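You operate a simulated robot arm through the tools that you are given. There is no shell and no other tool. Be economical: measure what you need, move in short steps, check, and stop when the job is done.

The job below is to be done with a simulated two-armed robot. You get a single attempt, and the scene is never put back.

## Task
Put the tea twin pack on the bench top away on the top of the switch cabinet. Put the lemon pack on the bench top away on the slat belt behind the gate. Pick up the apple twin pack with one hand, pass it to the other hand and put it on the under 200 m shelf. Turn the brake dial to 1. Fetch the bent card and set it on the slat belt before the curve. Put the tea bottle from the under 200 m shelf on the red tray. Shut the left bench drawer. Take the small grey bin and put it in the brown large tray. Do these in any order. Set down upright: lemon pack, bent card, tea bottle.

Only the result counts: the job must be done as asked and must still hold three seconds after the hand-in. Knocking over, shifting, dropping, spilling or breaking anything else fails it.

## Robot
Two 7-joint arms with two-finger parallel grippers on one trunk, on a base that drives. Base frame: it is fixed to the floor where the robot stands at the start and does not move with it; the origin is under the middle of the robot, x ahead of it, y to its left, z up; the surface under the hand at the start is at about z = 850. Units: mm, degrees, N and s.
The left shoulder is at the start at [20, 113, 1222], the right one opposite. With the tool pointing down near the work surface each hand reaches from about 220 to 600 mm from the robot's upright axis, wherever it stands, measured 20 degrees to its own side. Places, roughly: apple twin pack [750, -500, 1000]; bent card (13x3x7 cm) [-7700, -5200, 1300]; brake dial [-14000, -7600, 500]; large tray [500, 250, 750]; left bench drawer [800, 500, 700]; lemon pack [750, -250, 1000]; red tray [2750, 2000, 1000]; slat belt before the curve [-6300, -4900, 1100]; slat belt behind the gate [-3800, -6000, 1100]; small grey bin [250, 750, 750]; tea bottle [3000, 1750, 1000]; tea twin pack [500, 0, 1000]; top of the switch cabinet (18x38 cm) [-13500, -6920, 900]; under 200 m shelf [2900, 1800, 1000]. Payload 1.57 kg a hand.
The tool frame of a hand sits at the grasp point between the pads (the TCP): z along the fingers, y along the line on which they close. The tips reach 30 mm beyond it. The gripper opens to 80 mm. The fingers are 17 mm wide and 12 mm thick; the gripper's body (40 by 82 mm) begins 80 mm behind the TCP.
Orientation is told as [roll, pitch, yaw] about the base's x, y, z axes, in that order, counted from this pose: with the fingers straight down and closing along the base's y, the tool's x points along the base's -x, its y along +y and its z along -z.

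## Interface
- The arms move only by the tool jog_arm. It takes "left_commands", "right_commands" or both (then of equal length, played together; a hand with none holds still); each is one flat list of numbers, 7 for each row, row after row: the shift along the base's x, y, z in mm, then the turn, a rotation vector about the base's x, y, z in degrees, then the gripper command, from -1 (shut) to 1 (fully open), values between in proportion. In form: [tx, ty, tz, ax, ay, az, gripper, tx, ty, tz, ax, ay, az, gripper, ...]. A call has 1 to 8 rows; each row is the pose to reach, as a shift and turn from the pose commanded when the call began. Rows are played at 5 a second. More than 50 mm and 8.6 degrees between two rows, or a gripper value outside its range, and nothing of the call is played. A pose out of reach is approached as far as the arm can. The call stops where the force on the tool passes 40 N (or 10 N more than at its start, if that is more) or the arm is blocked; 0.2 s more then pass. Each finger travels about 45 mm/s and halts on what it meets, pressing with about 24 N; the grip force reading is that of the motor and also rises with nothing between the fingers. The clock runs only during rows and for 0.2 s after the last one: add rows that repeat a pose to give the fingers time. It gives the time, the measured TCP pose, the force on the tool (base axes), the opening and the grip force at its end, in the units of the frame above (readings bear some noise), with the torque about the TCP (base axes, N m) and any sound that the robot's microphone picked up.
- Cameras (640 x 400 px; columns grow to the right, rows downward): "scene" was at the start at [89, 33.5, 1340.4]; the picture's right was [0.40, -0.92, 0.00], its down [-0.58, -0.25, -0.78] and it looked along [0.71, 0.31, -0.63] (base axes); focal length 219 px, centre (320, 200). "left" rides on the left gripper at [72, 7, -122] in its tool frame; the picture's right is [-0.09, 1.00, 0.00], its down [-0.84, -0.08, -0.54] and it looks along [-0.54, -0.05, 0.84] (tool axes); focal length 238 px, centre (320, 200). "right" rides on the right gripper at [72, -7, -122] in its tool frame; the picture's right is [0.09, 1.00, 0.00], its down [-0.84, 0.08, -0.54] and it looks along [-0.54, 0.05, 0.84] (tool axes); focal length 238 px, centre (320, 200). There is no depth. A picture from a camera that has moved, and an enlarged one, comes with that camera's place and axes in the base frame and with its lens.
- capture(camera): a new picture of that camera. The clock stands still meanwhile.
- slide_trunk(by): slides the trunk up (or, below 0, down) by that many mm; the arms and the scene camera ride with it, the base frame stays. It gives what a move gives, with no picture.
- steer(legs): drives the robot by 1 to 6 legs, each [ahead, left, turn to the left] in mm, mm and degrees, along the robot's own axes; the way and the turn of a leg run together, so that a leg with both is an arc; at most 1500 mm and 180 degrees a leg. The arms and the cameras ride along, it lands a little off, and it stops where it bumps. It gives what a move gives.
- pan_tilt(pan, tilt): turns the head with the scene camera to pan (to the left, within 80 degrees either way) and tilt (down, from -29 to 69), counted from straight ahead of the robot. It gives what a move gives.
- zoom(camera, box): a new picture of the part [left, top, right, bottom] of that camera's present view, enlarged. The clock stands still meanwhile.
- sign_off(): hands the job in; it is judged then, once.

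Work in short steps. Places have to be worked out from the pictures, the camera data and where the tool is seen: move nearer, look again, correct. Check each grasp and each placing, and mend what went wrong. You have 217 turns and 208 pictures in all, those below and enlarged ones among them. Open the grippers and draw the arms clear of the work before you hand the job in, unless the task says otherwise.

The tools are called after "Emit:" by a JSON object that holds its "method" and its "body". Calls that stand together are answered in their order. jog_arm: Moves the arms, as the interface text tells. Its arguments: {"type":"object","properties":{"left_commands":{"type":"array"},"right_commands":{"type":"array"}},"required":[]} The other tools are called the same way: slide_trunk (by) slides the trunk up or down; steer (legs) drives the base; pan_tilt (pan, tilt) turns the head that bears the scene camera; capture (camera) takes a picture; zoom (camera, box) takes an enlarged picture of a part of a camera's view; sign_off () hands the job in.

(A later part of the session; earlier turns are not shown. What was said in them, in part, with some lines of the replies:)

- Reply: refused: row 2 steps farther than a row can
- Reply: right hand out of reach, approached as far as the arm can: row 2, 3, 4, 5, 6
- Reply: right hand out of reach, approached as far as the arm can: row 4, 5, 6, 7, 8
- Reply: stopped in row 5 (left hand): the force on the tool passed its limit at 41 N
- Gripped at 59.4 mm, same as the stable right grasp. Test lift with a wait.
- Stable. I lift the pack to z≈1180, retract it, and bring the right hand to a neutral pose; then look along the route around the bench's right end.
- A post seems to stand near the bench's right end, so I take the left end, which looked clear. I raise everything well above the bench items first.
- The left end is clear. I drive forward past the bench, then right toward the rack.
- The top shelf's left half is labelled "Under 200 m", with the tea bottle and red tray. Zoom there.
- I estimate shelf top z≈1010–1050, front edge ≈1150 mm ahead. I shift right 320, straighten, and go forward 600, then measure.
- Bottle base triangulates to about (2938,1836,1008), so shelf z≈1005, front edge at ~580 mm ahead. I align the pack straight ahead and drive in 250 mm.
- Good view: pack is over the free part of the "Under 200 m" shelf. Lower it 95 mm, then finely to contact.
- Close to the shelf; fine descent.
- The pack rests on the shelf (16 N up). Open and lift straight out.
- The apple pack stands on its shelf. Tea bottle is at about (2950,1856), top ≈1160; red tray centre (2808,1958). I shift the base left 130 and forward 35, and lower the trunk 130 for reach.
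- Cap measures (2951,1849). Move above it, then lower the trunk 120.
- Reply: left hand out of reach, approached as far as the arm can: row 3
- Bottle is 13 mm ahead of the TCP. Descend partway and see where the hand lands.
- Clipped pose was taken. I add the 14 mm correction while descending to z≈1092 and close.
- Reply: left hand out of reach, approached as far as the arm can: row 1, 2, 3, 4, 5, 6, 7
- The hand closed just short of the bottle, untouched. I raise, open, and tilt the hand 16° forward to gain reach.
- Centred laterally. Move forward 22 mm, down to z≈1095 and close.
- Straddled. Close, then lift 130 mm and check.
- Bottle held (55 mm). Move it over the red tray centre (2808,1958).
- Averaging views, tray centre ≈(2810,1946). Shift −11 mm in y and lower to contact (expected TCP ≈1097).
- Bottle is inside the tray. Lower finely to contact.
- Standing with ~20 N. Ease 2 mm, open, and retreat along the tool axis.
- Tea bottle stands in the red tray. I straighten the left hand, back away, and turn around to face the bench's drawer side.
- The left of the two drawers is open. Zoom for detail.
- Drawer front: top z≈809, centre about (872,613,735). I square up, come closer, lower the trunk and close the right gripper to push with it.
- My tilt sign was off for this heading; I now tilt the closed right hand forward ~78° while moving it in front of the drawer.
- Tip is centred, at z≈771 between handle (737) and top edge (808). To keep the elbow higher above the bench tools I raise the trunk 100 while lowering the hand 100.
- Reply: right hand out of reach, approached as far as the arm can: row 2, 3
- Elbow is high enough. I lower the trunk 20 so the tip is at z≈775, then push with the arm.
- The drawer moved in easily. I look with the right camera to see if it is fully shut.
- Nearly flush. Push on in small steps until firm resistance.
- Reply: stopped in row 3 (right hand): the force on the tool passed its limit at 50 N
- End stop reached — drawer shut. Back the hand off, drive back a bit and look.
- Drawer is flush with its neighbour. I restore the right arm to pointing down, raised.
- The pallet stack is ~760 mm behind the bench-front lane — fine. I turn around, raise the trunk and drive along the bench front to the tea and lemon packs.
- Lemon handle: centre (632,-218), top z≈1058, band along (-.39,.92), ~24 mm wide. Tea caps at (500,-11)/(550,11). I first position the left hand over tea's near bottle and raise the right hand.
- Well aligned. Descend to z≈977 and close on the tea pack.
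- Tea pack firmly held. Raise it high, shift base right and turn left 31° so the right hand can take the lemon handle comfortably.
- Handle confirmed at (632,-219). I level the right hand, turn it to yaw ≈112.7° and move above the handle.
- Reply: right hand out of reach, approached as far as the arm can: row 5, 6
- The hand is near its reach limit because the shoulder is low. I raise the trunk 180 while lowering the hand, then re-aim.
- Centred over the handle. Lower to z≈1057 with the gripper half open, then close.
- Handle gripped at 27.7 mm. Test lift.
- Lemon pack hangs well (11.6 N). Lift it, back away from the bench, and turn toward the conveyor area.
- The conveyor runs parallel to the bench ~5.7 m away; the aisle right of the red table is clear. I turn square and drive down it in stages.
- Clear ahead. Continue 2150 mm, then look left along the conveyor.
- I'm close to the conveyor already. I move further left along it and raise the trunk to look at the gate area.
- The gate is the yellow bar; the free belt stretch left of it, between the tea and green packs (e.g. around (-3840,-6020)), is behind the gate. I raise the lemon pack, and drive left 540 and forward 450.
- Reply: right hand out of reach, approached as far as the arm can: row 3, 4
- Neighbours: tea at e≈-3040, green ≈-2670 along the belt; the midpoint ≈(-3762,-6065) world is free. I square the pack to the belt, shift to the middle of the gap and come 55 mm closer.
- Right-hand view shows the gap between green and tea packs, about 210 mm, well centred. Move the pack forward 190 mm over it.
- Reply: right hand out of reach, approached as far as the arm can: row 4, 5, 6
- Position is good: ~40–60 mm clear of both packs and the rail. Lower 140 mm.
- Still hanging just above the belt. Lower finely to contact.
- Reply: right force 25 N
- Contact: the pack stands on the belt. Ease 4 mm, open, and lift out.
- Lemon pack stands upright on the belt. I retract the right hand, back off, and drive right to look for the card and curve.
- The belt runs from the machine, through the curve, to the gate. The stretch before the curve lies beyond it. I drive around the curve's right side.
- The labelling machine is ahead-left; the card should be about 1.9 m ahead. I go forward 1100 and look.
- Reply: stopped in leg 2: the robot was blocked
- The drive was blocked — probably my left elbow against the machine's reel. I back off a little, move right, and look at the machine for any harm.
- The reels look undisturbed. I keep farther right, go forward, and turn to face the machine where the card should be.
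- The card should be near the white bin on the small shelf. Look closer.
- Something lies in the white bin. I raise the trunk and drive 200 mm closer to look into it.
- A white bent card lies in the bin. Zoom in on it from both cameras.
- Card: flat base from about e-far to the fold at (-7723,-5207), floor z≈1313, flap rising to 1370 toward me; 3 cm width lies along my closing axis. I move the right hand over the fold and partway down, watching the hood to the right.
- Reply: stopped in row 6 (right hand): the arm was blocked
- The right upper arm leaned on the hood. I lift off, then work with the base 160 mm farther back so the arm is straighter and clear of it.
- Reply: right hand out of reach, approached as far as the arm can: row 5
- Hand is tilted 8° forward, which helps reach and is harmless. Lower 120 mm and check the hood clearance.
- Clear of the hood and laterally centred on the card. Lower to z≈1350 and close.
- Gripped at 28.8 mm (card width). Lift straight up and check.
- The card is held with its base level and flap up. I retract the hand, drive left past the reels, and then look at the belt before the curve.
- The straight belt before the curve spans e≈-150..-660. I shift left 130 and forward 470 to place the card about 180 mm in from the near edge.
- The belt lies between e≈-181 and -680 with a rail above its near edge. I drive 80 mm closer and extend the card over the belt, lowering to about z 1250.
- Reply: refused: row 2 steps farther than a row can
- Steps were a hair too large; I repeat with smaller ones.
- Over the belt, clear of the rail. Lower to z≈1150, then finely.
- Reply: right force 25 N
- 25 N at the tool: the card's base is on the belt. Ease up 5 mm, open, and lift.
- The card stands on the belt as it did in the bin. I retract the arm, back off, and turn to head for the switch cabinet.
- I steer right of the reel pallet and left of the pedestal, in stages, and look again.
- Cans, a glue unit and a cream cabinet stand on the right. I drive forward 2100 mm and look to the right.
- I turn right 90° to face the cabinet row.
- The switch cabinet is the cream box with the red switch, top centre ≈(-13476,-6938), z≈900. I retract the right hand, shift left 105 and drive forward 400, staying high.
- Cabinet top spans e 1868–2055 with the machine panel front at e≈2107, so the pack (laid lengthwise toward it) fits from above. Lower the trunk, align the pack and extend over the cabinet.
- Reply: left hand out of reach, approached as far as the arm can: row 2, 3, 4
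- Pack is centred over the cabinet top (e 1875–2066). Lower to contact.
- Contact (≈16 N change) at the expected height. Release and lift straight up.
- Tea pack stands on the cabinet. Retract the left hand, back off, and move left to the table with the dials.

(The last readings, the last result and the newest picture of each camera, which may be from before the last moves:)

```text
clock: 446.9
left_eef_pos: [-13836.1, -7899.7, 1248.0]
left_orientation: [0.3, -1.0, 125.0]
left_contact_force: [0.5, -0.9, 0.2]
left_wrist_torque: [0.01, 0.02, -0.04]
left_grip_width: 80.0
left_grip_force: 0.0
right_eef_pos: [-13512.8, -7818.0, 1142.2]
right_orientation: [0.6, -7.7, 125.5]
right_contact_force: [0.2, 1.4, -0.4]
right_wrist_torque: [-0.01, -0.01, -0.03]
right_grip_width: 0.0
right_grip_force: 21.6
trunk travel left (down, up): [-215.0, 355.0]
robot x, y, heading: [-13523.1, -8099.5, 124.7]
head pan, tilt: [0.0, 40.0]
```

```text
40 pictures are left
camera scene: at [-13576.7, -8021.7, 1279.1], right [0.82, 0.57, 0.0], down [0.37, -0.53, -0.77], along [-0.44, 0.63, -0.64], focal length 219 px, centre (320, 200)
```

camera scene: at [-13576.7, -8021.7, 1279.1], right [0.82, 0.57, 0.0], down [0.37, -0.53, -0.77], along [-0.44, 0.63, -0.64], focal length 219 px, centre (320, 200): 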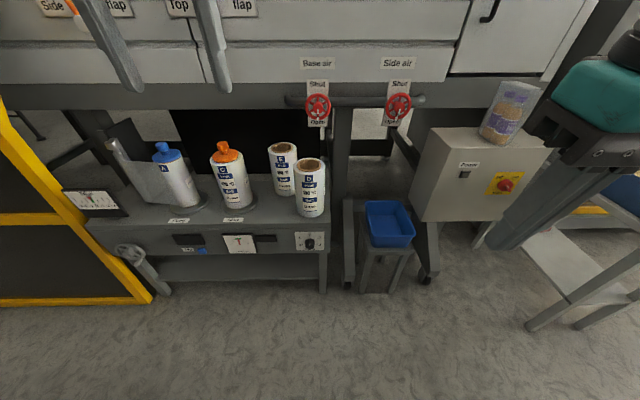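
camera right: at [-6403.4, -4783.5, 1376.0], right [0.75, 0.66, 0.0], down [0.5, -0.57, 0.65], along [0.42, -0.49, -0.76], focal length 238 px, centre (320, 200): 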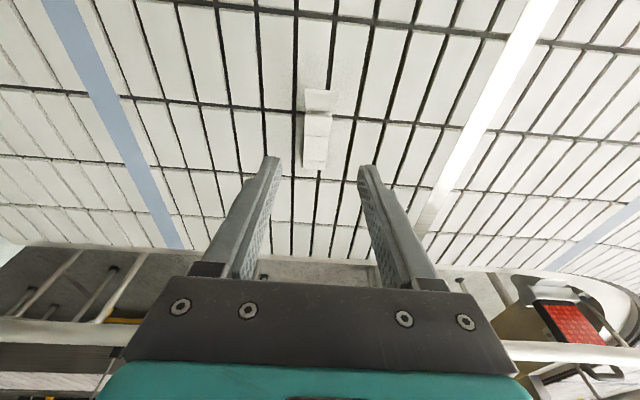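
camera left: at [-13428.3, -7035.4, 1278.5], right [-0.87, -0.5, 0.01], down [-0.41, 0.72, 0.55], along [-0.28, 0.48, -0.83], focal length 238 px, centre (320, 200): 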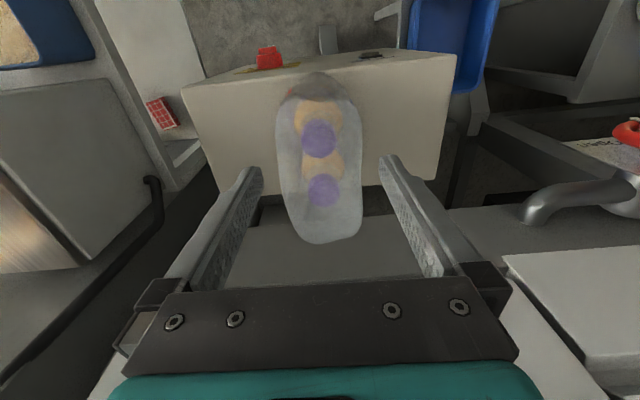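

A black knob on a white plate sits on the table's front at right. Zoom in.

Emit:
{"method": "zoom", "body": {"camera": "scene", "box": [160, 215, 340, 275]}}

Emit:
{"method": "zoom", "body": {"camera": "scene", "box": [285, 225, 335, 260]}}

```text
3.56 times, centred on (250, 245) of scene
camera zoom: at [-13576.7, -8021.7, 1279.1], right [0.82, 0.57, 0.0], down [0.37, -0.53, -0.77], along [-0.44, 0.63, -0.64], focal length 780 px, centre (569, 40)
```

zoom: 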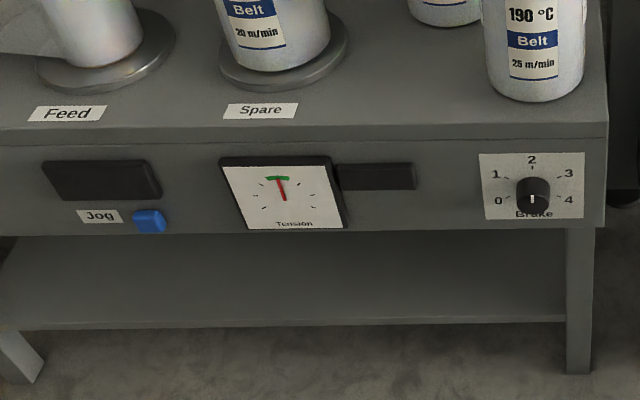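

```text
11.43 times, centred on (310, 242) of scene
camera zoom: at [-13576.7, -8021.7, 1279.1], right [0.82, 0.57, 0.0], down [0.37, -0.53, -0.77], along [-0.44, 0.63, -0.64], focal length 2506 px, centre (434, -286)
```

zoom: 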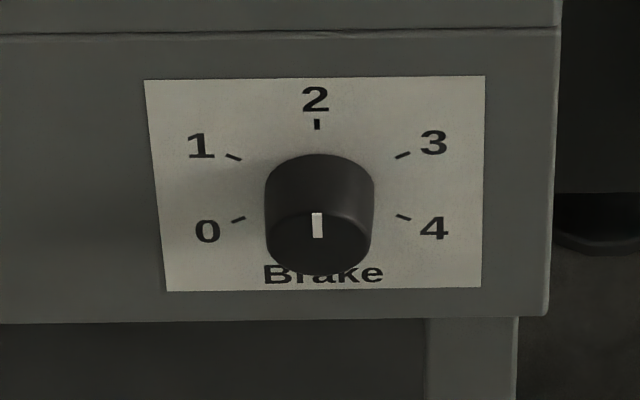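

Brake dial: marks 0–4 at 60° spacing, pointer at 2, so I must turn it 60° counter-clockwise to 1. I lower the trunk, shift left and forward, and tilt the right hand to horizontal in front of the dial.

Emit:
{"method": "slide_trunk", "body": {"by": -210}}

Emit:
{"method": "steer", "body": {"legs": [[0, 110, 0]]}}

Emit:
{"method": "jog_arm", "body": {"right_commands": [-19, 8, -40, 6.33, 4.38, 0, 0, -38, 17, -80, 12.66, 8.76, 0, 1, -57, 26, -120, 19, 13.1, 0, 1, -76, 35, -160, 25.3, 17.5, 0, 1, -95, 43, -200, 31.6, 21.9, 0, 1]}}

Emit:
{"method": "jog_arm", "body": {"right_commands": [-19, 8, -40, 6.33, 4.38, 0, 1, -38, 17, -80, 12.66, 8.76, 0, 1, -57, 26, -120, 19, 13.1, 0, 1, -76, 35, -160, 25.3, 17.5, 0, 1, -95, 43, -200, 31.6, 21.9, 0, 1]}}

Emit:
{"method": "capture", "body": {"camera": "right"}}

```text
clock: 449.2
left_eef_pos: [-13837.1, -7901.1, 1037.7]
left_orientation: [0.4, -1.0, 125.1]
left_contact_force: [-0.2, 0.0, 0.5]
left_wrist_torque: [0.02, 0.0, -0.01]
left_grip_width: 80.3
left_grip_force: 0.0
right_eef_pos: [-13511.0, -7818.6, 932.7]
right_orientation: [0.6, -7.8, 125.5]
right_contact_force: [-0.2, -0.2, -0.3]
right_wrist_torque: [-0.02, -0.06, 0.0]
right_grip_width: 0.0
right_grip_force: 20.9
trunk travel left (down, up): [-5.0, 565.0]
robot x, y, heading: [-13520.4, -8100.5, 124.7]
head pan, tilt: [0.0, 40.0]
```

```text
clock: 450.4
left_eef_pos: [-13927.6, -7965.9, 1038.6]
left_orientation: [0.5, -0.8, 125.1]
left_contact_force: [-0.1, 0.4, -0.2]
left_wrist_torque: [0.02, 0.01, 0.04]
left_grip_width: 80.2
left_grip_force: 0.0
right_eef_pos: [-13604.1, -7882.8, 930.5]
right_orientation: [0.5, -7.6, 125.7]
right_contact_force: [0.6, 0.5, 0.8]
right_wrist_torque: [0.0, -0.01, 0.0]
right_grip_width: 0.0
right_grip_force: 21.7
trunk travel left (down, up): [-5.0, 565.0]
robot x, y, heading: [-13615.3, -8162.9, 124.9]
head pan, tilt: [0.0, 40.0]
```

```text
clock: 451.6
left_eef_pos: [-13928.0, -7965.5, 1038.0]
left_orientation: [0.4, -0.9, 125.1]
left_contact_force: [0.2, -0.3, 0.1]
left_wrist_torque: [0.0, 0.01, -0.02]
left_grip_width: 80.2
left_grip_force: 0.0
right_eef_pos: [-13743.7, -7815.3, 707.8]
right_orientation: [-0.4, -46.0, 126.1]
right_contact_force: [0.3, 0.0, 0.2]
right_wrist_torque: [0.0, -0.01, -0.03]
right_grip_width: 80.0
right_grip_force: 0.0
right hand out of reach, approached as far as the arm can: row 1, 2, 3, 4, 5
trunk travel left (down, up): [-5.0, 565.0]
robot x, y, heading: [-13615.5, -8162.4, 125.0]
head pan, tilt: [0.0, 40.0]
```

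```text
clock: 452.8
left_eef_pos: [-13929.1, -7965.4, 1039.0]
left_orientation: [0.5, -0.9, 125.2]
left_contact_force: [0.5, 0.4, -1.3]
left_wrist_torque: [-0.01, -0.02, -0.01]
left_grip_width: 80.1
left_grip_force: 0.1
right_eef_pos: [-13918.4, -7834.3, 633.0]
right_orientation: [-8.0, -81.2, 130.3]
right_contact_force: [0.2, 0.4, 0.2]
right_wrist_torque: [0.02, -0.02, -0.02]
right_grip_width: 79.8
right_grip_force: 0.1
right hand out of reach, approached as far as the arm can: row 2, 3, 4, 5
trunk travel left (down, up): [-5.0, 565.0]
robot x, y, heading: [-13614.6, -8162.0, 125.0]
head pan, tilt: [0.0, 40.0]
```

```text
37 pictures are left
camera right: at [-13843.0, -7940.0, 580.1], right [-0.83, -0.54, -0.11], down [0.14, -0.4, 0.91], along [-0.54, 0.74, 0.41], focal length 238 px, centre (320, 200)
```

right: 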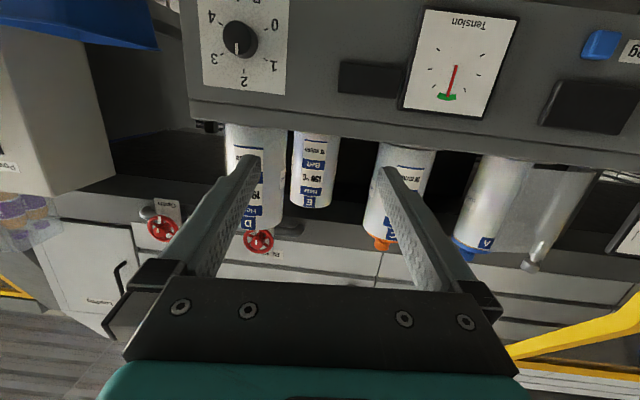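

The hand is horizontal but the arm folds too much at this range; dial ≈(-13960,-7550,533). I extend the hand forward (easier wrist angle) and to the right, lowering to dial height.

Emit:
{"method": "jog_arm", "body": {"right_commands": [7, 34, -5, 0, 0, 0, 1, 15, 69, -15, 0, 0, 0, 1, 22, 103, -35, 0, 0, 0, 1, 30, 138, -60, 0, 0, 0, 1, 37, 172, -85, 0, 0, 0, 1, 37, 172, -100, 0, 0, 0, 1]}}

Emit:
{"method": "capture", "body": {"camera": "right"}}

```text
clock: 454.2
left_eef_pos: [-13928.1, -7965.4, 1038.7]
left_orientation: [0.4, -1.0, 125.0]
left_contact_force: [-0.1, 0.2, -0.6]
left_wrist_torque: [-0.02, -0.01, -0.03]
left_grip_width: 80.0
left_grip_force: 0.0
right_eef_pos: [-13954.1, -7708.7, 614.7]
right_orientation: [-9.1, -77.3, 127.2]
right_contact_force: [0.1, -0.1, 0.3]
right_wrist_torque: [0.02, 0.03, 0.01]
right_grip_width: 80.1
right_grip_force: 0.1
right hand out of reach, approached as far as the arm can: row 1, 2, 3, 4, 5, 6
trunk travel left (down, up): [-5.0, 565.0]
robot x, y, heading: [-13617.6, -8160.5, 124.8]
head pan, tilt: [0.0, 40.0]
```

```text
36 pictures are left
camera right: at [-13883.6, -7823.1, 572.6], right [-0.86, -0.49, -0.12], down [0.07, -0.36, 0.93], along [-0.5, 0.8, 0.34], focal length 238 px, centre (320, 200)
```

right: 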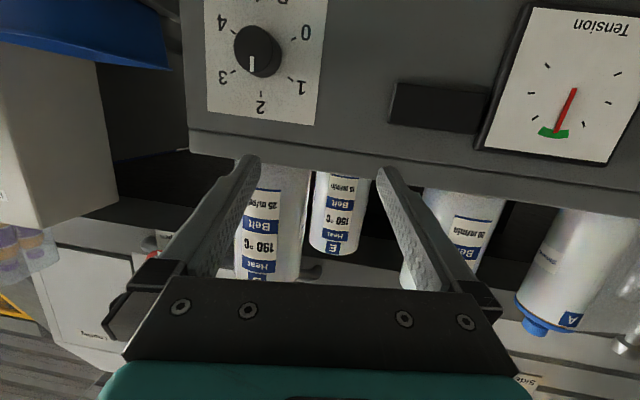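

Refined: dial plate centre (-13967,-7540,526), knob ~43 mm wide, ~25 mm deep. A hand pitched ~35° below horizontal suits the arm better; I reorient while backing the hand, before driving in.

Emit:
{"method": "jog_arm", "body": {"right_commands": [30, -7, -14, -4.6, -3.2, 1.6, 1, 61, -14, -28, -9.2, -6.4, 3.2, 1, 92, -21, -42, -13.9, -9.6, 4.9, 1, 122, -28, -55, -18.5, -12.8, 6.5, 1]}}

Emit:
{"method": "jog_arm", "body": {"right_commands": [0, 0, 0, -4.27, 6.17, 0, 1, 0, 0, 0, -8.5, 12.3, 0, 1, 0, 0, 0, -12.8, 18.5, 0, 1, 0, 0, 0, -17, 24.7, 0, 1]}}

Emit:
{"method": "capture", "body": {"camera": "right"}}

```text
clock: 455.2
left_eef_pos: [-13929.1, -7965.2, 1038.8]
left_orientation: [0.4, -1.0, 125.2]
left_contact_force: [0.1, -0.1, 0.1]
left_wrist_torque: [0.01, 0.02, -0.03]
left_grip_width: 79.8
left_grip_force: 0.2
right_eef_pos: [-13849.9, -7740.0, 569.4]
right_orientation: [-5.8, -54.4, 130.1]
right_contact_force: [0.2, -0.1, 1.1]
right_wrist_torque: [-0.03, -0.01, 0.01]
right_grip_width: 80.0
right_grip_force: 0.0
right hand out of reach, approached as far as the arm can: row 2, 3, 4
trunk travel left (down, up): [-5.0, 565.0]
robot x, y, heading: [-13617.3, -8161.8, 124.6]
head pan, tilt: [0.0, 40.0]
```

```text
clock: 456.2
left_eef_pos: [-13928.6, -7966.8, 1037.6]
left_orientation: [0.3, -0.9, 125.1]
left_contact_force: [-0.2, 0.1, 0.0]
left_wrist_torque: [0.01, -0.04, 0.0]
left_grip_width: 80.0
left_grip_force: 0.1
right_eef_pos: [-13944.7, -7769.7, 628.1]
right_orientation: [36.9, -46.9, 93.0]
right_contact_force: [-0.1, -0.2, -1.0]
right_wrist_torque: [0.01, 0.01, -0.07]
right_grip_width: 79.8
right_grip_force: 0.0
right hand out of reach, approached as far as the arm can: row 1, 2, 3, 4
trunk travel left (down, up): [-5.0, 565.0]
robot x, y, heading: [-13613.9, -8162.7, 124.6]
head pan, tilt: [0.0, 40.0]
```

```text
35 pictures are left
camera right: at [-13860.5, -7882.3, 640.5], right [-0.77, -0.54, 0.34], down [0.25, 0.23, 0.94], along [-0.59, 0.81, -0.04], focal length 238 px, centre (320, 200)
```

right: 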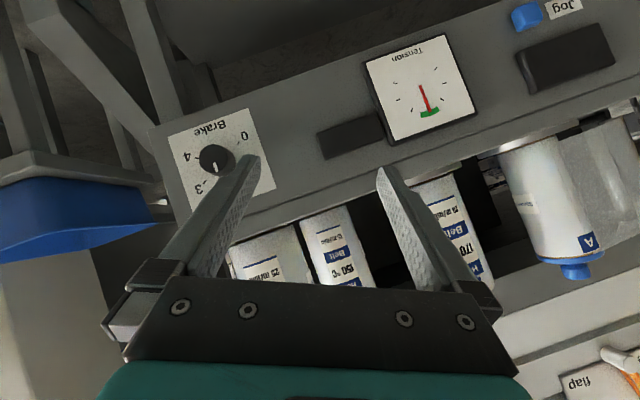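

That roll posture is beyond the arm. Better: fingers mostly down (tilted ~30°), straddling the knob from above, and turning in strokes. I undo the roll, move the hand back/right/up and tilt to about −30°.

Emit:
{"method": "jog_arm", "body": {"right_commands": [39, -7, 13, 4.27, -6.17, 0, 1, 78, -14, 26, 8.5, -12.3, 0, 1, 117, -20, 39, 12.8, -18.5, 0, 1, 156, -27, 52, 17, -24.7, 0, 1]}}

Emit:
{"method": "jog_arm", "body": {"right_commands": [0, 0, 10, -6.5, -4.5, 0, 1, 0, 0, 20, -13, -9, 0, 1, 0, 0, 30, -19.5, -13.5, 0, 1]}}

Emit:
{"method": "capture", "body": {"camera": "right"}}

```text
clock: 457.2
left_eef_pos: [-13926.9, -7965.0, 1038.4]
left_orientation: [0.4, -1.0, 125.1]
left_contact_force: [-0.2, -0.1, 0.0]
left_wrist_torque: [0.01, 0.02, 0.01]
left_grip_width: 80.2
left_grip_force: 0.0
right_eef_pos: [-13784.1, -7797.4, 679.2]
right_orientation: [-10.1, -54.2, 130.1]
right_contact_force: [0.6, -0.2, 0.6]
right_wrist_torque: [0.01, -0.01, -0.01]
right_grip_width: 80.0
right_grip_force: 0.1
trunk travel left (down, up): [-5.0, 565.0]
robot x, y, heading: [-13615.0, -8162.3, 125.0]
head pan, tilt: [0.0, 40.0]
```

```text
clock: 458.0
left_eef_pos: [-13928.3, -7965.7, 1037.8]
left_orientation: [0.5, -0.9, 125.2]
left_contact_force: [0.4, 0.8, 0.0]
left_wrist_torque: [-0.02, 0.01, -0.02]
left_grip_width: 80.1
left_grip_force: 0.0
right_eef_pos: [-13784.7, -7798.0, 708.9]
right_orientation: [-7.4, -30.4, 128.3]
right_contact_force: [0.3, -0.2, -0.4]
right_wrist_torque: [-0.03, -0.02, 0.0]
right_grip_width: 79.8
right_grip_force: 0.1
trunk travel left (down, up): [-5.0, 565.0]
robot x, y, heading: [-13616.4, -8162.0, 125.2]
head pan, tilt: [0.0, 40.0]
```

```text
34 pictures are left
camera right: at [-13715.3, -7900.1, 779.2], right [-0.77, -0.62, -0.16], down [-0.4, 0.27, 0.88], along [-0.51, 0.74, -0.45], focal length 238 px, centre (320, 200)
```

right: 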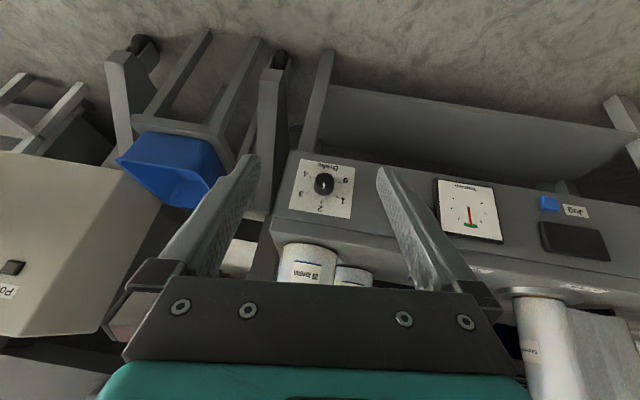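

This pose works and is laterally aligned with the dial. I roll +20° (start of stroke), drive 190 mm closer, and check.

Emit:
{"method": "jog_arm", "body": {"right_commands": [0, 0, 0, -3.8, 5.5, -1.3, 1, 0, 0, 0, -7.6, 11, -2.6, 1, 0, 0, 0, -11.4, 16.5, -4, 1]}}

Emit:
{"method": "steer", "body": {"legs": [[190, 0, 0]]}}

Emit:
{"method": "capture", "body": {"camera": "right"}}

```text
clock: 458.8
left_eef_pos: [-13928.1, -7965.3, 1038.1]
left_orientation: [0.4, -0.9, 125.0]
left_contact_force: [-0.7, 0.6, 0.4]
left_wrist_torque: [0.01, 0.02, 0.01]
left_grip_width: 80.1
left_grip_force: 0.1
right_eef_pos: [-13783.6, -7798.4, 709.8]
right_orientation: [15.7, -29.1, 112.7]
right_contact_force: [-0.7, 0.1, 0.0]
right_wrist_torque: [0.02, 0.01, -0.01]
right_grip_width: 79.9
right_grip_force: 0.1
trunk travel left (down, up): [-5.0, 565.0]
robot x, y, heading: [-13616.0, -8163.9, 125.2]
head pan, tilt: [0.0, 40.0]
```

```text
clock: 460.3
left_eef_pos: [-14037.2, -7806.8, 1037.5]
left_orientation: [0.4, -0.8, 125.0]
left_contact_force: [0.2, -0.5, 0.4]
left_wrist_torque: [-0.05, -0.02, -0.01]
left_grip_width: 79.8
left_grip_force: 0.1
right_eef_pos: [-13891.5, -7640.8, 709.3]
right_orientation: [15.7, -29.0, 112.5]
right_contact_force: [0.2, -0.7, 0.1]
right_wrist_torque: [0.0, -0.02, -0.01]
right_grip_width: 80.0
right_grip_force: 0.1
trunk travel left (down, up): [-5.0, 565.0]
robot x, y, heading: [-13722.8, -8005.1, 124.6]
head pan, tilt: [0.0, 40.0]
```

```text
33 pictures are left
camera right: at [-13810.6, -7735.3, 776.8], right [-0.81, -0.56, 0.19], down [-0.11, 0.46, 0.88], along [-0.58, 0.69, -0.43], focal length 238 px, centre (320, 200)
```

right: 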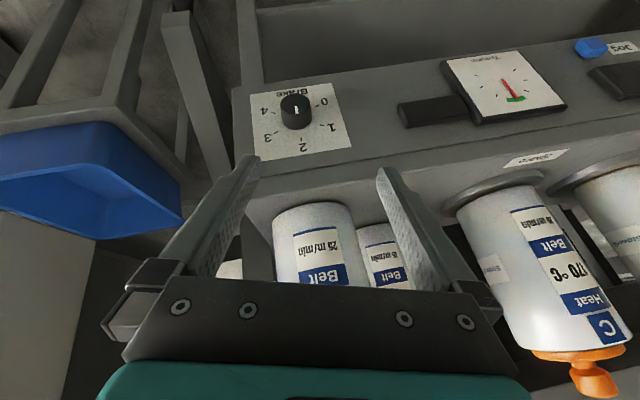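

Dial is where expected. Move to a staging point 60 mm back along the tool axis.

Emit:
{"method": "jog_arm", "body": {"right_commands": [-11, 20, -40, 0, 0, 0, 1, -22, 40, -80, 0, 0, 0, 1, -34, 61, -121, 0, 0, 0, 1]}}

Emit:
{"method": "capture", "body": {"camera": "right"}}

```text
clock: 461.1
left_eef_pos: [-14037.2, -7808.0, 1038.0]
left_orientation: [0.4, -0.9, 124.9]
left_contact_force: [0.1, 0.0, 0.6]
left_wrist_torque: [0.02, 0.04, 0.01]
left_grip_width: 79.9
left_grip_force: 0.2
right_eef_pos: [-13924.4, -7576.6, 588.8]
right_orientation: [15.6, -29.0, 112.5]
right_contact_force: [-0.3, -0.1, -0.4]
right_wrist_torque: [0.01, 0.03, -0.03]
right_grip_width: 80.0
right_grip_force: 0.0
trunk travel left (down, up): [-5.0, 565.0]
robot x, y, heading: [-13719.7, -8008.4, 124.9]
head pan, tilt: [0.0, 40.0]
```

```text
32 pictures are left
camera right: at [-13843.7, -7671.9, 656.1], right [-0.81, -0.56, 0.19], down [-0.11, 0.46, 0.88], along [-0.58, 0.69, -0.43], focal length 238 px, centre (320, 200)
```

right: 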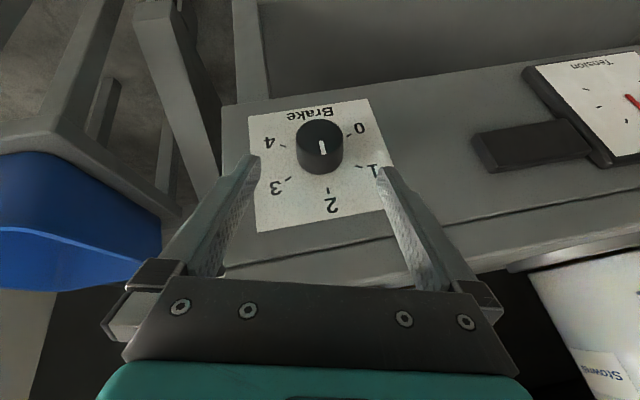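

Knob is centred between the fingers. Slide in along the tool axis and close.

Emit:
{"method": "jog_arm", "body": {"right_commands": [-12, 9, -25, 0, 0, 0, 1, -24.5, 17.5, -49, 0, 0, 0, 1, -24.5, 17.5, -49, 0, 0, 0, -1, -24.5, 17.5, -49, 0, 0, 0, -1, -24.5, 17.5, -49, 0, 0, 0, -1]}}

Emit:
{"method": "capture", "body": {"camera": "right"}}

```text
clock: 462.3
left_eef_pos: [-14036.2, -7806.5, 1037.6]
left_orientation: [0.4, -0.9, 125.1]
left_contact_force: [0.4, -0.4, -0.6]
left_wrist_torque: [-0.04, -0.01, -0.02]
left_grip_width: 80.2
left_grip_force: 0.1
right_eef_pos: [-13947.4, -7561.3, 539.1]
right_orientation: [15.5, -29.2, 112.4]
right_contact_force: [3.1, 2.9, -1.6]
right_wrist_torque: [0.15, 0.07, 0.08]
right_grip_width: 41.7
right_grip_force: 19.0
trunk travel left (down, up): [-5.0, 565.0]
robot x, y, heading: [-13725.0, -8008.0, 124.6]
head pan, tilt: [0.0, 40.0]
```

```text
31 pictures are left
camera right: at [-13867.1, -7656.7, 606.3], right [-0.81, -0.56, 0.19], down [-0.11, 0.46, 0.88], along [-0.58, 0.69, -0.43], focal length 238 px, centre (320, 200)
```

right: 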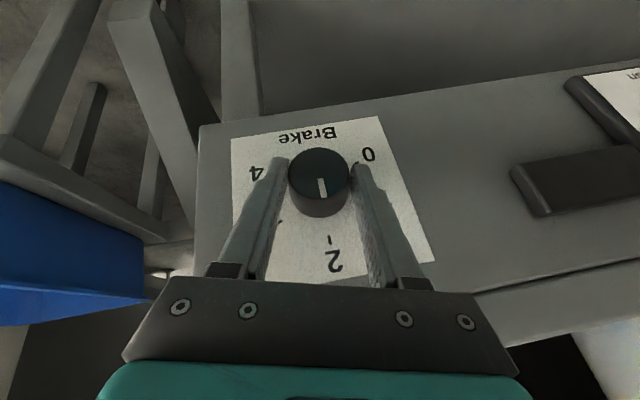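

Gripped at 41.7 mm. I rotate about the knob axis 40° counter-clockwise.

Emit:
{"method": "jog_arm", "body": {"right_commands": [-1.4, -1, 0.5, 4.54, -6.58, 0, -1, -2.9, -2, 0.8, 9.1, -13.2, 0, -1, -4.3, -3, 0.8, 13.6, -19.8, 0, -1, -5.8, -4, 0.5, 18.2, -26.3, 0, -1, -7.2, -5, 0, 22.7, -32.9, 0, -1, -7.2, -5, 0, 22.7, -32.9, 0, -1]}}

Emit:
{"method": "capture", "body": {"camera": "right"}}

```text
clock: 463.7
left_eef_pos: [-14036.3, -7805.2, 1037.8]
left_orientation: [0.5, -1.0, 125.0]
left_contact_force: [0.1, -0.7, 0.1]
left_wrist_torque: [0.03, -0.01, 0.04]
left_grip_width: 80.2
left_grip_force: 0.1
right_eef_pos: [-13955.5, -7567.5, 537.4]
right_orientation: [-30.5, -29.0, 136.0]
right_contact_force: [10.2, 3.3, -15.5]
right_wrist_torque: [-0.24, -0.14, 0.62]
right_grip_width: 40.9
right_grip_force: 44.9
trunk travel left (down, up): [-5.0, 565.0]
robot x, y, heading: [-13724.6, -8006.9, 124.7]
head pan, tilt: [0.0, 40.0]
```

```text
30 pictures are left
camera right: at [-13912.8, -7687.8, 598.3], right [-0.71, -0.5, -0.49], down [-0.61, 0.12, 0.78], along [-0.33, 0.86, -0.39], focal length 238 px, centre (320, 200)
```

right: 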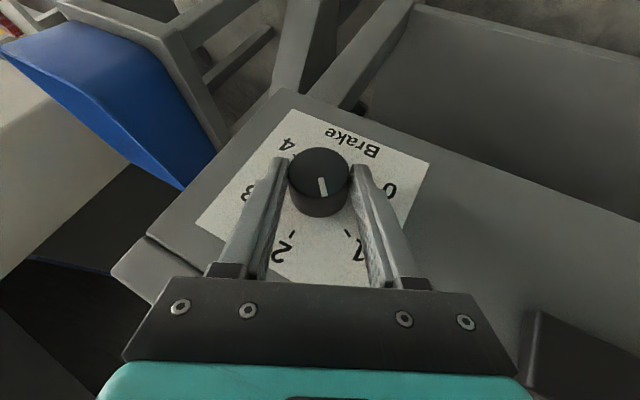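

The knob followed: about two-thirds of the way to 1. I continue another 20° in the same grip.

Emit:
{"method": "jog_arm", "body": {"right_commands": [-1, -0.7, -0.4, 3.1, -4.5, 0, -1, -2.1, -1.4, -1.2, 6.2, -9, 0, -1, -3.1, -2.1, -2.2, 11.4, -16.5, 0, -1, -3.1, -2.1, -2.2, 11.4, -16.5, 0, -1]}}

Emit:
{"method": "capture", "body": {"camera": "right"}}

```text
refused: row 3 steps farther than a row can; nothing moved
```

```text
29 pictures are left
camera right: at [-13912.8, -7687.8, 598.3], right [-0.71, -0.5, -0.49], down [-0.61, 0.12, 0.78], along [-0.33, 0.86, -0.39], focal length 238 px, centre (320, 200)
```

right: 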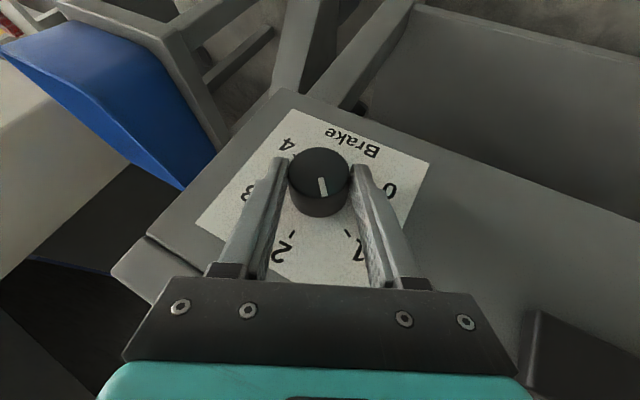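

Repeat with even steps of about 6.7°.

Emit:
{"method": "jog_arm", "body": {"right_commands": [-1, -0.7, -0.5, 3.8, -5.5, 0, -1, -2.1, -1.4, -1.2, 7.6, -11, 0, -1, -3.1, -2.1, -2.2, 11.4, -16.5, 0, -1, -3.1, -2.1, -2.2, 11.4, -16.5, 0, -1]}}

Emit:
{"method": "capture", "body": {"camera": "right"}}

```text
clock: 464.7
left_eef_pos: [-14037.9, -7806.0, 1037.5]
left_orientation: [0.5, -0.8, 125.1]
left_contact_force: [0.2, -0.6, 1.0]
left_wrist_torque: [-0.01, 0.0, -0.03]
left_grip_width: 79.8
left_grip_force: 0.1
right_eef_pos: [-13959.4, -7569.2, 534.6]
right_orientation: [-51.8, -23.3, 145.3]
right_contact_force: [8.1, 9.4, -27.9]
right_wrist_torque: [-0.63, -0.17, 0.51]
right_grip_width: 40.8
right_grip_force: 45.1
trunk travel left (down, up): [-5.0, 565.0]
robot x, y, heading: [-13727.3, -8004.8, 124.5]
head pan, tilt: [0.0, 40.0]
```

```text
28 pictures are left
camera right: at [-13931.5, -7700.4, 581.0], right [-0.53, -0.38, -0.75], down [-0.81, -0.02, 0.58], along [-0.23, 0.92, -0.3], focal length 238 px, centre (320, 200)
```

right: 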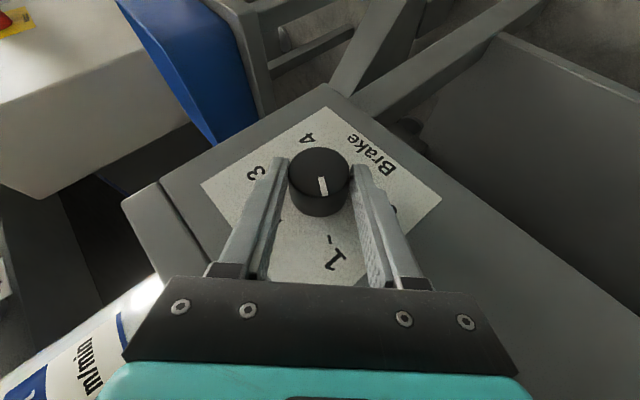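

The "1" tick is now almost where "2" was relative to the hand — roughly 5–6° short. Add 6° more.

Emit:
{"method": "jog_arm", "body": {"right_commands": [-0.6, -0.4, -0.5, 1.7, -2.5, 0, -1, -1.2, -0.8, -1.1, 3.4, -5, 0, -1, -1.2, -0.8, -1.1, 3.4, -5, 0, -1]}}

Emit:
{"method": "capture", "body": {"camera": "right"}}

```text
clock: 465.5
left_eef_pos: [-14036.4, -7806.8, 1037.3]
left_orientation: [0.4, -0.7, 125.0]
left_contact_force: [0.4, -0.8, -0.5]
left_wrist_torque: [-0.03, -0.05, 0.04]
left_grip_width: 80.2
left_grip_force: 0.0
right_eef_pos: [-13960.8, -7570.6, 533.8]
right_orientation: [-57.7, -20.9, 147.6]
right_contact_force: [9.9, 8.8, -26.9]
right_wrist_torque: [-0.77, -0.27, 0.29]
right_grip_width: 41.2
right_grip_force: 45.2
trunk travel left (down, up): [-5.0, 565.0]
robot x, y, heading: [-13723.4, -8003.1, 124.5]
head pan, tilt: [0.0, 40.0]
```

```text
27 pictures are left
camera right: at [-13936.3, -7703.5, 574.4], right [-0.47, -0.33, -0.82], down [-0.86, -0.05, 0.51], along [-0.21, 0.94, -0.27], focal length 238 px, centre (320, 200)
```

right: 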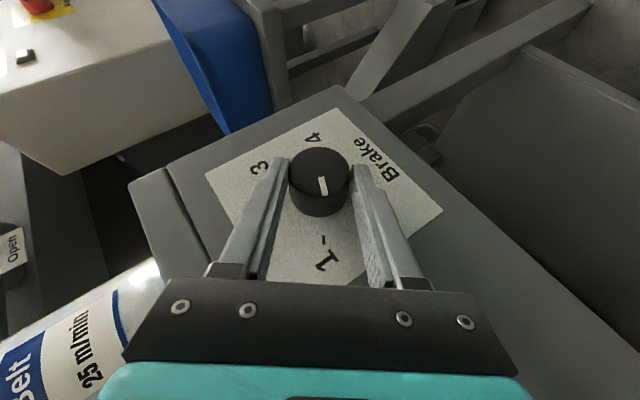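

The "1" tick now lines up with the pointer within a few degrees. Release, back out along the tool axis, and look.

Emit:
{"method": "jog_arm", "body": {"right_commands": [0, 0, 0, 0, 0, 0, 0, 0, 0, 0, 0, 0, 0, 1, 0, 0, 0, 0, 0, 0, 1, 10, -17, 10, 0, 0, 0, 1, 25, -42, 20, 0, 0, 0, 1, 45, -76, 35, 0, 0, 0, 1, 65, -110, 50, 0, 0, 0, 1]}}

Emit:
{"method": "capture", "body": {"camera": "right"}}

Emit:
{"method": "zoom", "body": {"camera": "scene", "box": [280, 180, 480, 340]}}

```text
clock: 467.1
left_eef_pos: [-14037.0, -7806.5, 1037.3]
left_orientation: [0.4, -0.9, 125.0]
left_contact_force: [-0.4, 0.7, -0.2]
left_wrist_torque: [0.01, 0.0, -0.03]
left_grip_width: 79.9
left_grip_force: 0.0
right_eef_pos: [-13894.6, -7681.4, 586.2]
right_orientation: [-58.0, -21.4, 148.0]
right_contact_force: [-0.7, 0.1, 0.4]
right_wrist_torque: [0.0, -0.02, -0.01]
right_grip_width: 79.9
right_grip_force: 0.1
trunk travel left (down, up): [-5.0, 565.0]
robot x, y, heading: [-13722.0, -8004.4, 124.6]
head pan, tilt: [0.0, 40.0]
```

```text
26 pictures are left
camera right: at [-13870.7, -7815.6, 627.2], right [-0.47, -0.33, -0.82], down [-0.86, -0.05, 0.51], along [-0.21, 0.94, -0.26], focal length 238 px, centre (320, 200)
```

right: 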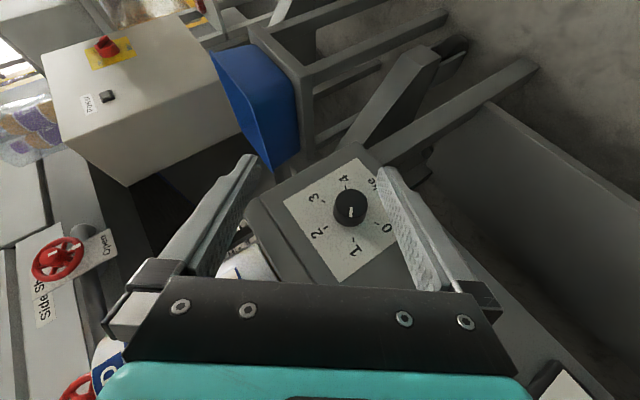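

```text
2.50 times, centred on (380, 260) of scene
camera zoom: at [-13776.8, -7928.5, 1069.1], right [0.82, 0.57, 0.0], down [0.37, -0.53, -0.77], along [-0.44, 0.63, -0.64], focal length 548 px, centre (170, 50)
```

zoom: 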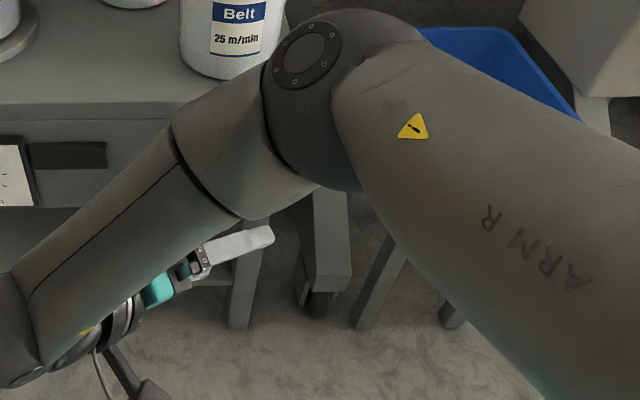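

Zoom with the wrist camera on the dial.

Emit:
{"method": "zoom", "body": {"camera": "right", "box": [280, 150, 410, 290]}}

```text
2.86 times, centred on (345, 220) of right
camera zoom: at [-13870.7, -7815.6, 627.2], right [-0.47, -0.33, -0.82], down [-0.86, -0.05, 0.51], along [-0.21, 0.94, -0.26], focal length 681 px, centre (249, 143)
```

zoom: 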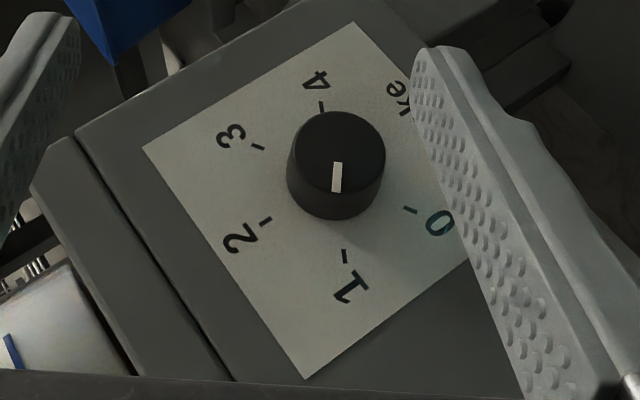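

The pointer is still ~11° short of 1. I slide back in along the same path, regrip and turn 11° further.

Emit:
{"method": "jog_arm", "body": {"right_commands": [-20, 34, -15, 0, 0, 0, 1, -40, 68, -30, 0, 0, 0, 1, -55, 93, -40, 0, 0, 0, 1, -65, 110, -50, 0, 0, 0, 1, -65, 110, -50, 0, 0, 0, -1, -65, 110, -50, 0, 0, 0, -1, -65, 110, -50, 0, 0, 0, -1]}}

Emit:
{"method": "jog_arm", "body": {"right_commands": [-0.5, -0.4, -0.6, 3.1, -4.5, 0, -1, -1, -0.7, -1.3, 6.3, -9.1, 0, -1, -1, -0.7, -1.3, 6.3, -9.1, 0, -1]}}

Emit:
{"method": "capture", "body": {"camera": "right"}}

```text
clock: 468.7
left_eef_pos: [-14036.4, -7806.7, 1037.8]
left_orientation: [0.4, -0.9, 125.0]
left_contact_force: [-0.5, 0.0, -0.3]
left_wrist_torque: [0.03, -0.01, 0.01]
left_grip_width: 79.8
left_grip_force: 0.0
right_eef_pos: [-13961.9, -7571.0, 535.2]
right_orientation: [-58.0, -21.3, 148.1]
right_contact_force: [-2.2, 1.2, -2.4]
right_wrist_torque: [-0.15, -0.02, 0.36]
right_grip_width: 41.2
right_grip_force: 18.7
trunk travel left (down, up): [-5.0, 565.0]
robot x, y, heading: [-13720.1, -8007.8, 124.8]
head pan, tilt: [0.0, 40.0]
```

```text
clock: 469.2
left_eef_pos: [-14038.0, -7806.1, 1038.6]
left_orientation: [0.5, -0.8, 125.1]
left_contact_force: [0.2, 1.6, -0.4]
left_wrist_torque: [-0.04, -0.02, -0.02]
left_grip_width: 79.9
left_grip_force: 0.0
right_eef_pos: [-13958.4, -7574.6, 533.0]
right_orientation: [-62.2, -18.7, 151.0]
right_contact_force: [-4.2, 9.0, -14.1]
right_wrist_torque: [-0.05, 0.25, 1.18]
right_grip_width: 40.4
right_grip_force: 42.1
right hand out of reach, approached as far as the arm can: row 1, 2
trunk travel left (down, up): [-5.0, 565.0]
robot x, y, heading: [-13727.2, -8006.4, 124.9]
head pan, tilt: [0.0, 40.0]
stopped in row 2 (right hand): the force on the tool passed its limit at 45 N (the readings are from after the stop); the commanded pose is now the measured one
```

```text
23 pictures are left
camera right: at [-13933.9, -7708.4, 570.3], right [-0.4, -0.31, -0.86], down [-0.89, -0.1, 0.44], along [-0.22, 0.95, -0.24], focal length 238 px, centre (320, 200)
```

right: 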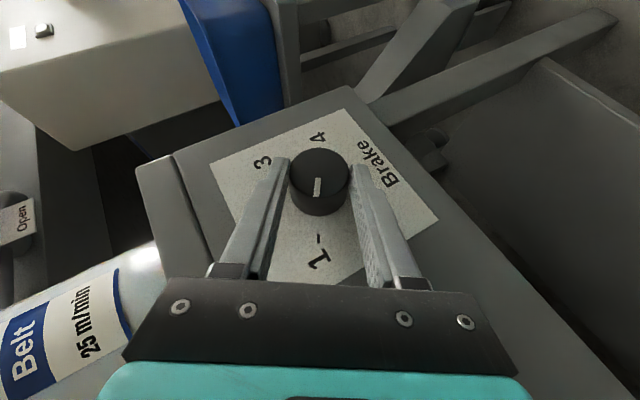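

Arm limit hit after ~6°. Release, back out, roll the hand back +32°, and look again.

Emit:
{"method": "jog_arm", "body": {"right_commands": [0, 0, 0, 0, 0, 0, 0, 0, 0, 0, 0, 0, 0, 1, 0, 0, 0, 0, 0, 0, 1, 10, -17, 10, 0, 0, 0, 1, 25, -42, 20, 0, 0, 0, 1, 45, -76, 35, 0, 0, 0, 1]}}

Emit:
{"method": "jog_arm", "body": {"right_commands": [0, 0, 0, -4.5, 6.6, 0, 1, 0, 0, 0, -9, 13.2, 0, 1, 0, 0, 0, -13.6, 19.8, 0, 1, 0, 0, 0, -18.2, 26.3, 0, 1]}}

Emit:
{"method": "zoom", "body": {"camera": "right", "box": [240, 100, 420, 240]}}

```text
clock: 470.6
left_eef_pos: [-14037.0, -7807.5, 1038.5]
left_orientation: [0.3, -0.9, 124.9]
left_contact_force: [-0.4, -0.6, -0.4]
left_wrist_torque: [-0.02, 0.02, 0.01]
left_grip_width: 79.8
left_grip_force: 0.0
right_eef_pos: [-13915.6, -7652.3, 570.1]
right_orientation: [-62.6, -18.9, 151.0]
right_contact_force: [0.0, 0.4, 0.6]
right_wrist_torque: [0.0, 0.01, 0.0]
right_grip_width: 80.0
right_grip_force: 0.1
trunk travel left (down, up): [-5.0, 565.0]
robot x, y, heading: [-13722.4, -8005.2, 124.5]
head pan, tilt: [0.0, 40.0]
```

```text
clock: 471.6
left_eef_pos: [-14036.1, -7807.8, 1037.6]
left_orientation: [0.5, -0.9, 125.0]
left_contact_force: [0.1, 0.0, 0.0]
left_wrist_torque: [0.01, -0.01, -0.02]
left_grip_width: 79.9
left_grip_force: 0.0
right_eef_pos: [-13914.4, -7651.6, 569.5]
right_orientation: [-29.2, -29.7, 136.6]
right_contact_force: [0.4, -0.4, 0.9]
right_wrist_torque: [-0.03, 0.0, 0.0]
right_grip_width: 80.1
right_grip_force: 0.1
trunk travel left (down, up): [-5.0, 565.0]
robot x, y, heading: [-13723.7, -8006.7, 124.7]
head pan, tilt: [0.0, 40.0]
```

```text
2.86 times, centred on (330, 170) of right
camera zoom: at [-13866.7, -7770.0, 630.3], right [-0.71, -0.52, -0.47], down [-0.6, 0.11, 0.79], along [-0.36, 0.85, -0.39], focal length 681 px, centre (291, 286)
```

zoom: 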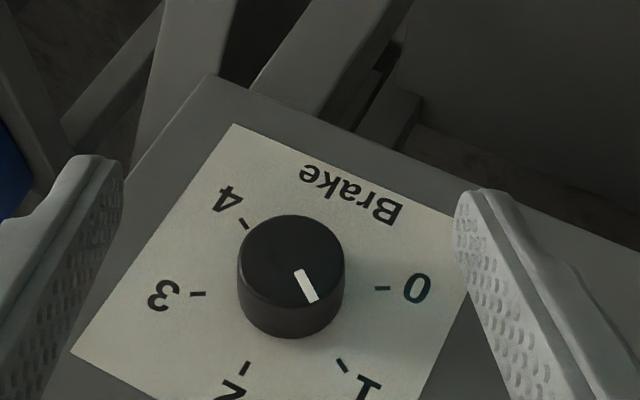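

Still about 7° short. Regrip with the hand rolled back, then turn ~8° more.

Emit:
{"method": "jog_arm", "body": {"right_commands": [12, 8, -14, 0, 0, 0, 1, -10, 40, -22, 0, 0, 0, 1, -30, 69, -29, 0, 0, 0, 1, -41.5, 85, -32, 0, 0, 0, 1, -41.5, 85, -32, 0, 0, 0, -1, -41.5, 85, -32, 0, 0, 0, -1, -41.5, 85, -32, 0, 0, 0, -1]}}

Emit:
{"method": "capture", "body": {"camera": "right"}}

```text
clock: 473.2
left_eef_pos: [-14036.3, -7807.9, 1038.4]
left_orientation: [0.4, -0.9, 125.1]
left_contact_force: [-0.1, -1.1, 0.9]
left_wrist_torque: [-0.02, -0.01, 0.01]
left_grip_width: 80.1
left_grip_force: 0.1
right_eef_pos: [-13955.2, -7566.3, 537.4]
right_orientation: [-29.4, -29.6, 136.8]
right_contact_force: [0.7, 1.2, 0.4]
right_wrist_torque: [-0.18, -0.14, 0.05]
right_grip_width: 41.3
right_grip_force: 19.2
trunk travel left (down, up): [-5.0, 565.0]
robot x, y, heading: [-13726.0, -8004.9, 124.7]
head pan, tilt: [0.0, 40.0]
```

```text
21 pictures are left
camera right: at [-13908.8, -7685.2, 598.4], right [-0.71, -0.52, -0.47], down [-0.6, 0.11, 0.79], along [-0.36, 0.85, -0.39], focal length 238 px, centre (320, 200)
```

right: 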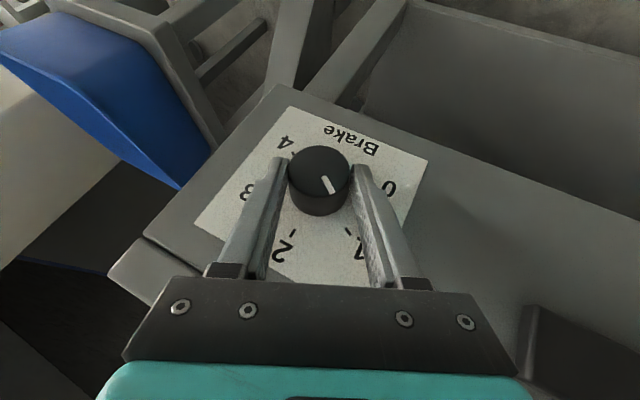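

Gripped. Turn 9° more counter-clockwise.

Emit:
{"method": "jog_arm", "body": {"right_commands": [-0.7, -0.5, -0.2, 2.56, -3.7, 0, -1, -1.4, -1, -0.5, 5.1, -7.4, 0, -1, -1.4, -1, -0.5, 5.1, -7.4, 0, -1]}}

Emit:
{"method": "jog_arm", "body": {"right_commands": [0, 0, 0, 0, 0, 0, 0, 0, 0, 0, 0, 0, 0, 1, 0, 0, 0, 0, 0, 0, 1, 20, -28, 8, 0, 0, 0, 1, 45, -64, 25, 0, 0, 0, 1, 60, -86, 35, 0, 0, 0, 1]}}

Emit:
{"method": "zoom", "body": {"camera": "right", "box": [240, 100, 420, 240]}}

```text
clock: 474.0
left_eef_pos: [-14038.4, -7806.9, 1037.2]
left_orientation: [0.4, -0.8, 125.1]
left_contact_force: [0.3, 0.2, -0.5]
left_wrist_torque: [0.03, 0.03, 0.0]
left_grip_width: 80.1
left_grip_force: 0.1
right_eef_pos: [-13957.3, -7567.7, 536.2]
right_orientation: [-39.2, -27.3, 141.7]
right_contact_force: [-4.2, 3.2, -10.1]
right_wrist_torque: [0.24, 0.28, 1.12]
right_grip_width: 41.1
right_grip_force: 45.1
trunk travel left (down, up): [-5.0, 565.0]
robot x, y, heading: [-13724.5, -8003.0, 124.8]
head pan, tilt: [0.0, 40.0]
```

```text
clock: 475.4
left_eef_pos: [-14037.0, -7807.3, 1038.5]
left_orientation: [0.4, -1.0, 125.0]
left_contact_force: [-0.2, -0.1, -0.5]
left_wrist_torque: [0.0, -0.02, -0.01]
left_grip_width: 80.2
left_grip_force: 0.1
right_eef_pos: [-13895.3, -7652.5, 574.1]
right_orientation: [-39.3, -27.3, 141.4]
right_contact_force: [-0.6, -0.8, -0.6]
right_wrist_torque: [0.02, -0.01, 0.0]
right_grip_width: 79.9
right_grip_force: 0.2
trunk travel left (down, up): [-5.0, 565.0]
robot x, y, heading: [-13725.1, -8008.8, 124.6]
head pan, tilt: [0.0, 40.0]
```

```text
2.86 times, centred on (330, 170) of right
camera zoom: at [-13856.9, -7777.1, 628.5], right [-0.64, -0.47, -0.6], down [-0.7, 0.04, 0.71], along [-0.31, 0.88, -0.36], focal length 681 px, centre (291, 286)
```

zoom: 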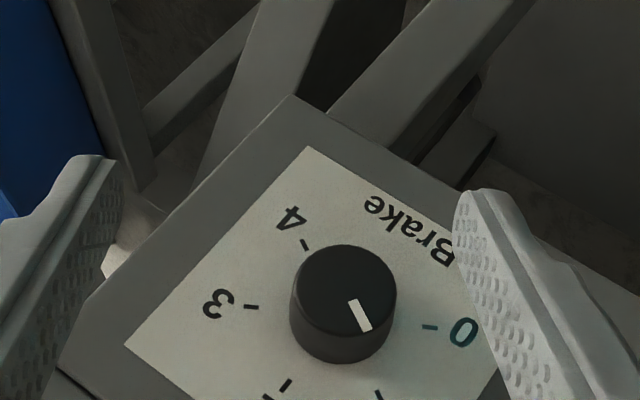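

The pointer now aligns with 1 within about 2°. I back the robot away and verify with the head camera.

Emit:
{"method": "steer", "body": {"legs": [[-300, 0, 0]]}}

Emit:
{"method": "pan_tilt", "body": {"pan": -5, "tilt": 35}}

Emit:
{"method": "capture", "body": {"camera": "scene"}}

```text
clock: 477.4
left_eef_pos: [-13867.4, -8051.7, 1038.8]
left_orientation: [0.5, -0.9, 124.9]
left_contact_force: [0.6, 0.6, 0.5]
left_wrist_torque: [0.02, 0.02, 0.0]
left_grip_width: 80.0
left_grip_force: 0.0
right_eef_pos: [-13727.5, -7896.2, 573.0]
right_orientation: [-39.4, -27.5, 141.4]
right_contact_force: [0.4, -0.4, 0.0]
right_wrist_torque: [0.03, -0.03, -0.01]
right_grip_width: 80.0
right_grip_force: 0.0
trunk travel left (down, up): [-5.0, 565.0]
robot x, y, heading: [-13553.7, -8249.9, 124.6]
head pan, tilt: [0.0, 40.0]
```

```text
clock: 478.1
left_eef_pos: [-13867.7, -8052.2, 1038.7]
left_orientation: [0.3, -0.9, 124.9]
left_contact_force: [-0.5, -0.1, -0.4]
left_wrist_torque: [-0.03, -0.03, -0.02]
left_grip_width: 79.8
left_grip_force: 0.1
right_eef_pos: [-13727.8, -7897.6, 574.0]
right_orientation: [-39.3, -27.5, 141.4]
right_contact_force: [-0.4, 0.9, 0.1]
right_wrist_torque: [0.0, -0.01, 0.02]
right_grip_width: 79.8
right_grip_force: 0.1
trunk travel left (down, up): [-5.0, 565.0]
robot x, y, heading: [-13553.1, -8253.1, 124.7]
head pan, tilt: [-5.0, 35.0]
```

```text
19 pictures are left
camera scene: at [-13603.0, -8165.8, 1076.7], right [0.87, 0.5, 0.0], down [0.28, -0.5, -0.82], along [-0.41, 0.71, -0.57], focal length 219 px, centre (320, 200)
```

scene: 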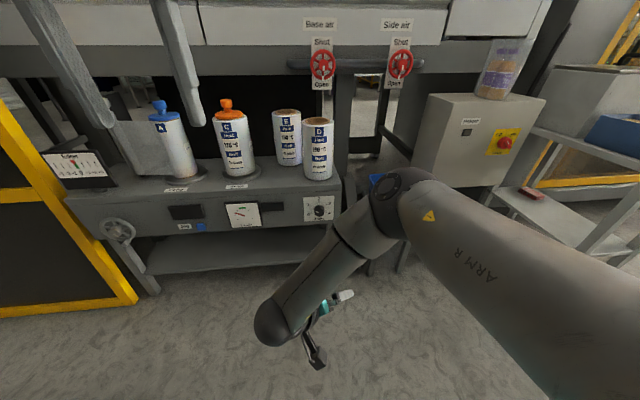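

Emit:
{"method": "zoom", "body": {"camera": "scene", "box": [290, 190, 345, 228]}}

```text
10.53 times, centred on (318, 209) of scene
camera zoom: at [-13603.0, -8165.8, 1076.7], right [0.87, 0.5, 0.0], down [0.28, -0.5, -0.82], along [-0.41, 0.71, -0.57], focal length 2308 px, centre (346, 105)
```

zoom: 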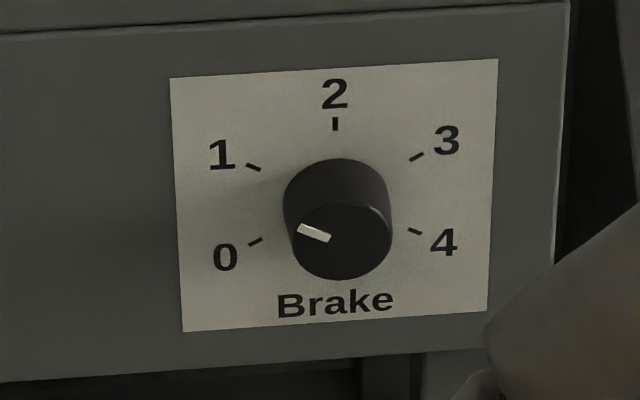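

The pointer lies exactly along the "1" mark, the tea pack still stands on the cabinet, both grippers are open and the arms are clear. I hand in.

Emit:
{"method": "sign_off", "body": {}}

```text
The job is handed in.
```

I did all eight tasks and handed the job in. I checked each one with the cameras right after doing it, but went back to none at the end except the tea twin pack and the dial.

- **Tea twin pack:** it stands on top of the switch cabinet.
- **Lemon pack:** it stands upright on the slat belt behind the gate, in the gap between the tea and green packs.
- **Apple twin pack:** the right hand passed it to the left in the air. It then slipped in the left grip, so I set it on the bench, picked it up again with the left hand, and put it on the under 200 m shelf.
- **Brake dial:** the pointer is on 1.
- **Bent card:** it sits on the slat belt before the curve, the same way up as it lay in its bin.
- **Tea bottle:** it stands upright on the red tray.
- **Left bench drawer:** it is pushed fully shut.
- **Small grey bin:** it is in the brown large tray.

**Bumps:** the robot bumped the machine twice near the card. A drive was blocked beside the large reel, most likely by my left elbow. Later my right arm pressed briefly on the hood while reaching for the card. Nothing looked moved at the reel afterwards; I did not check the hood as closely.
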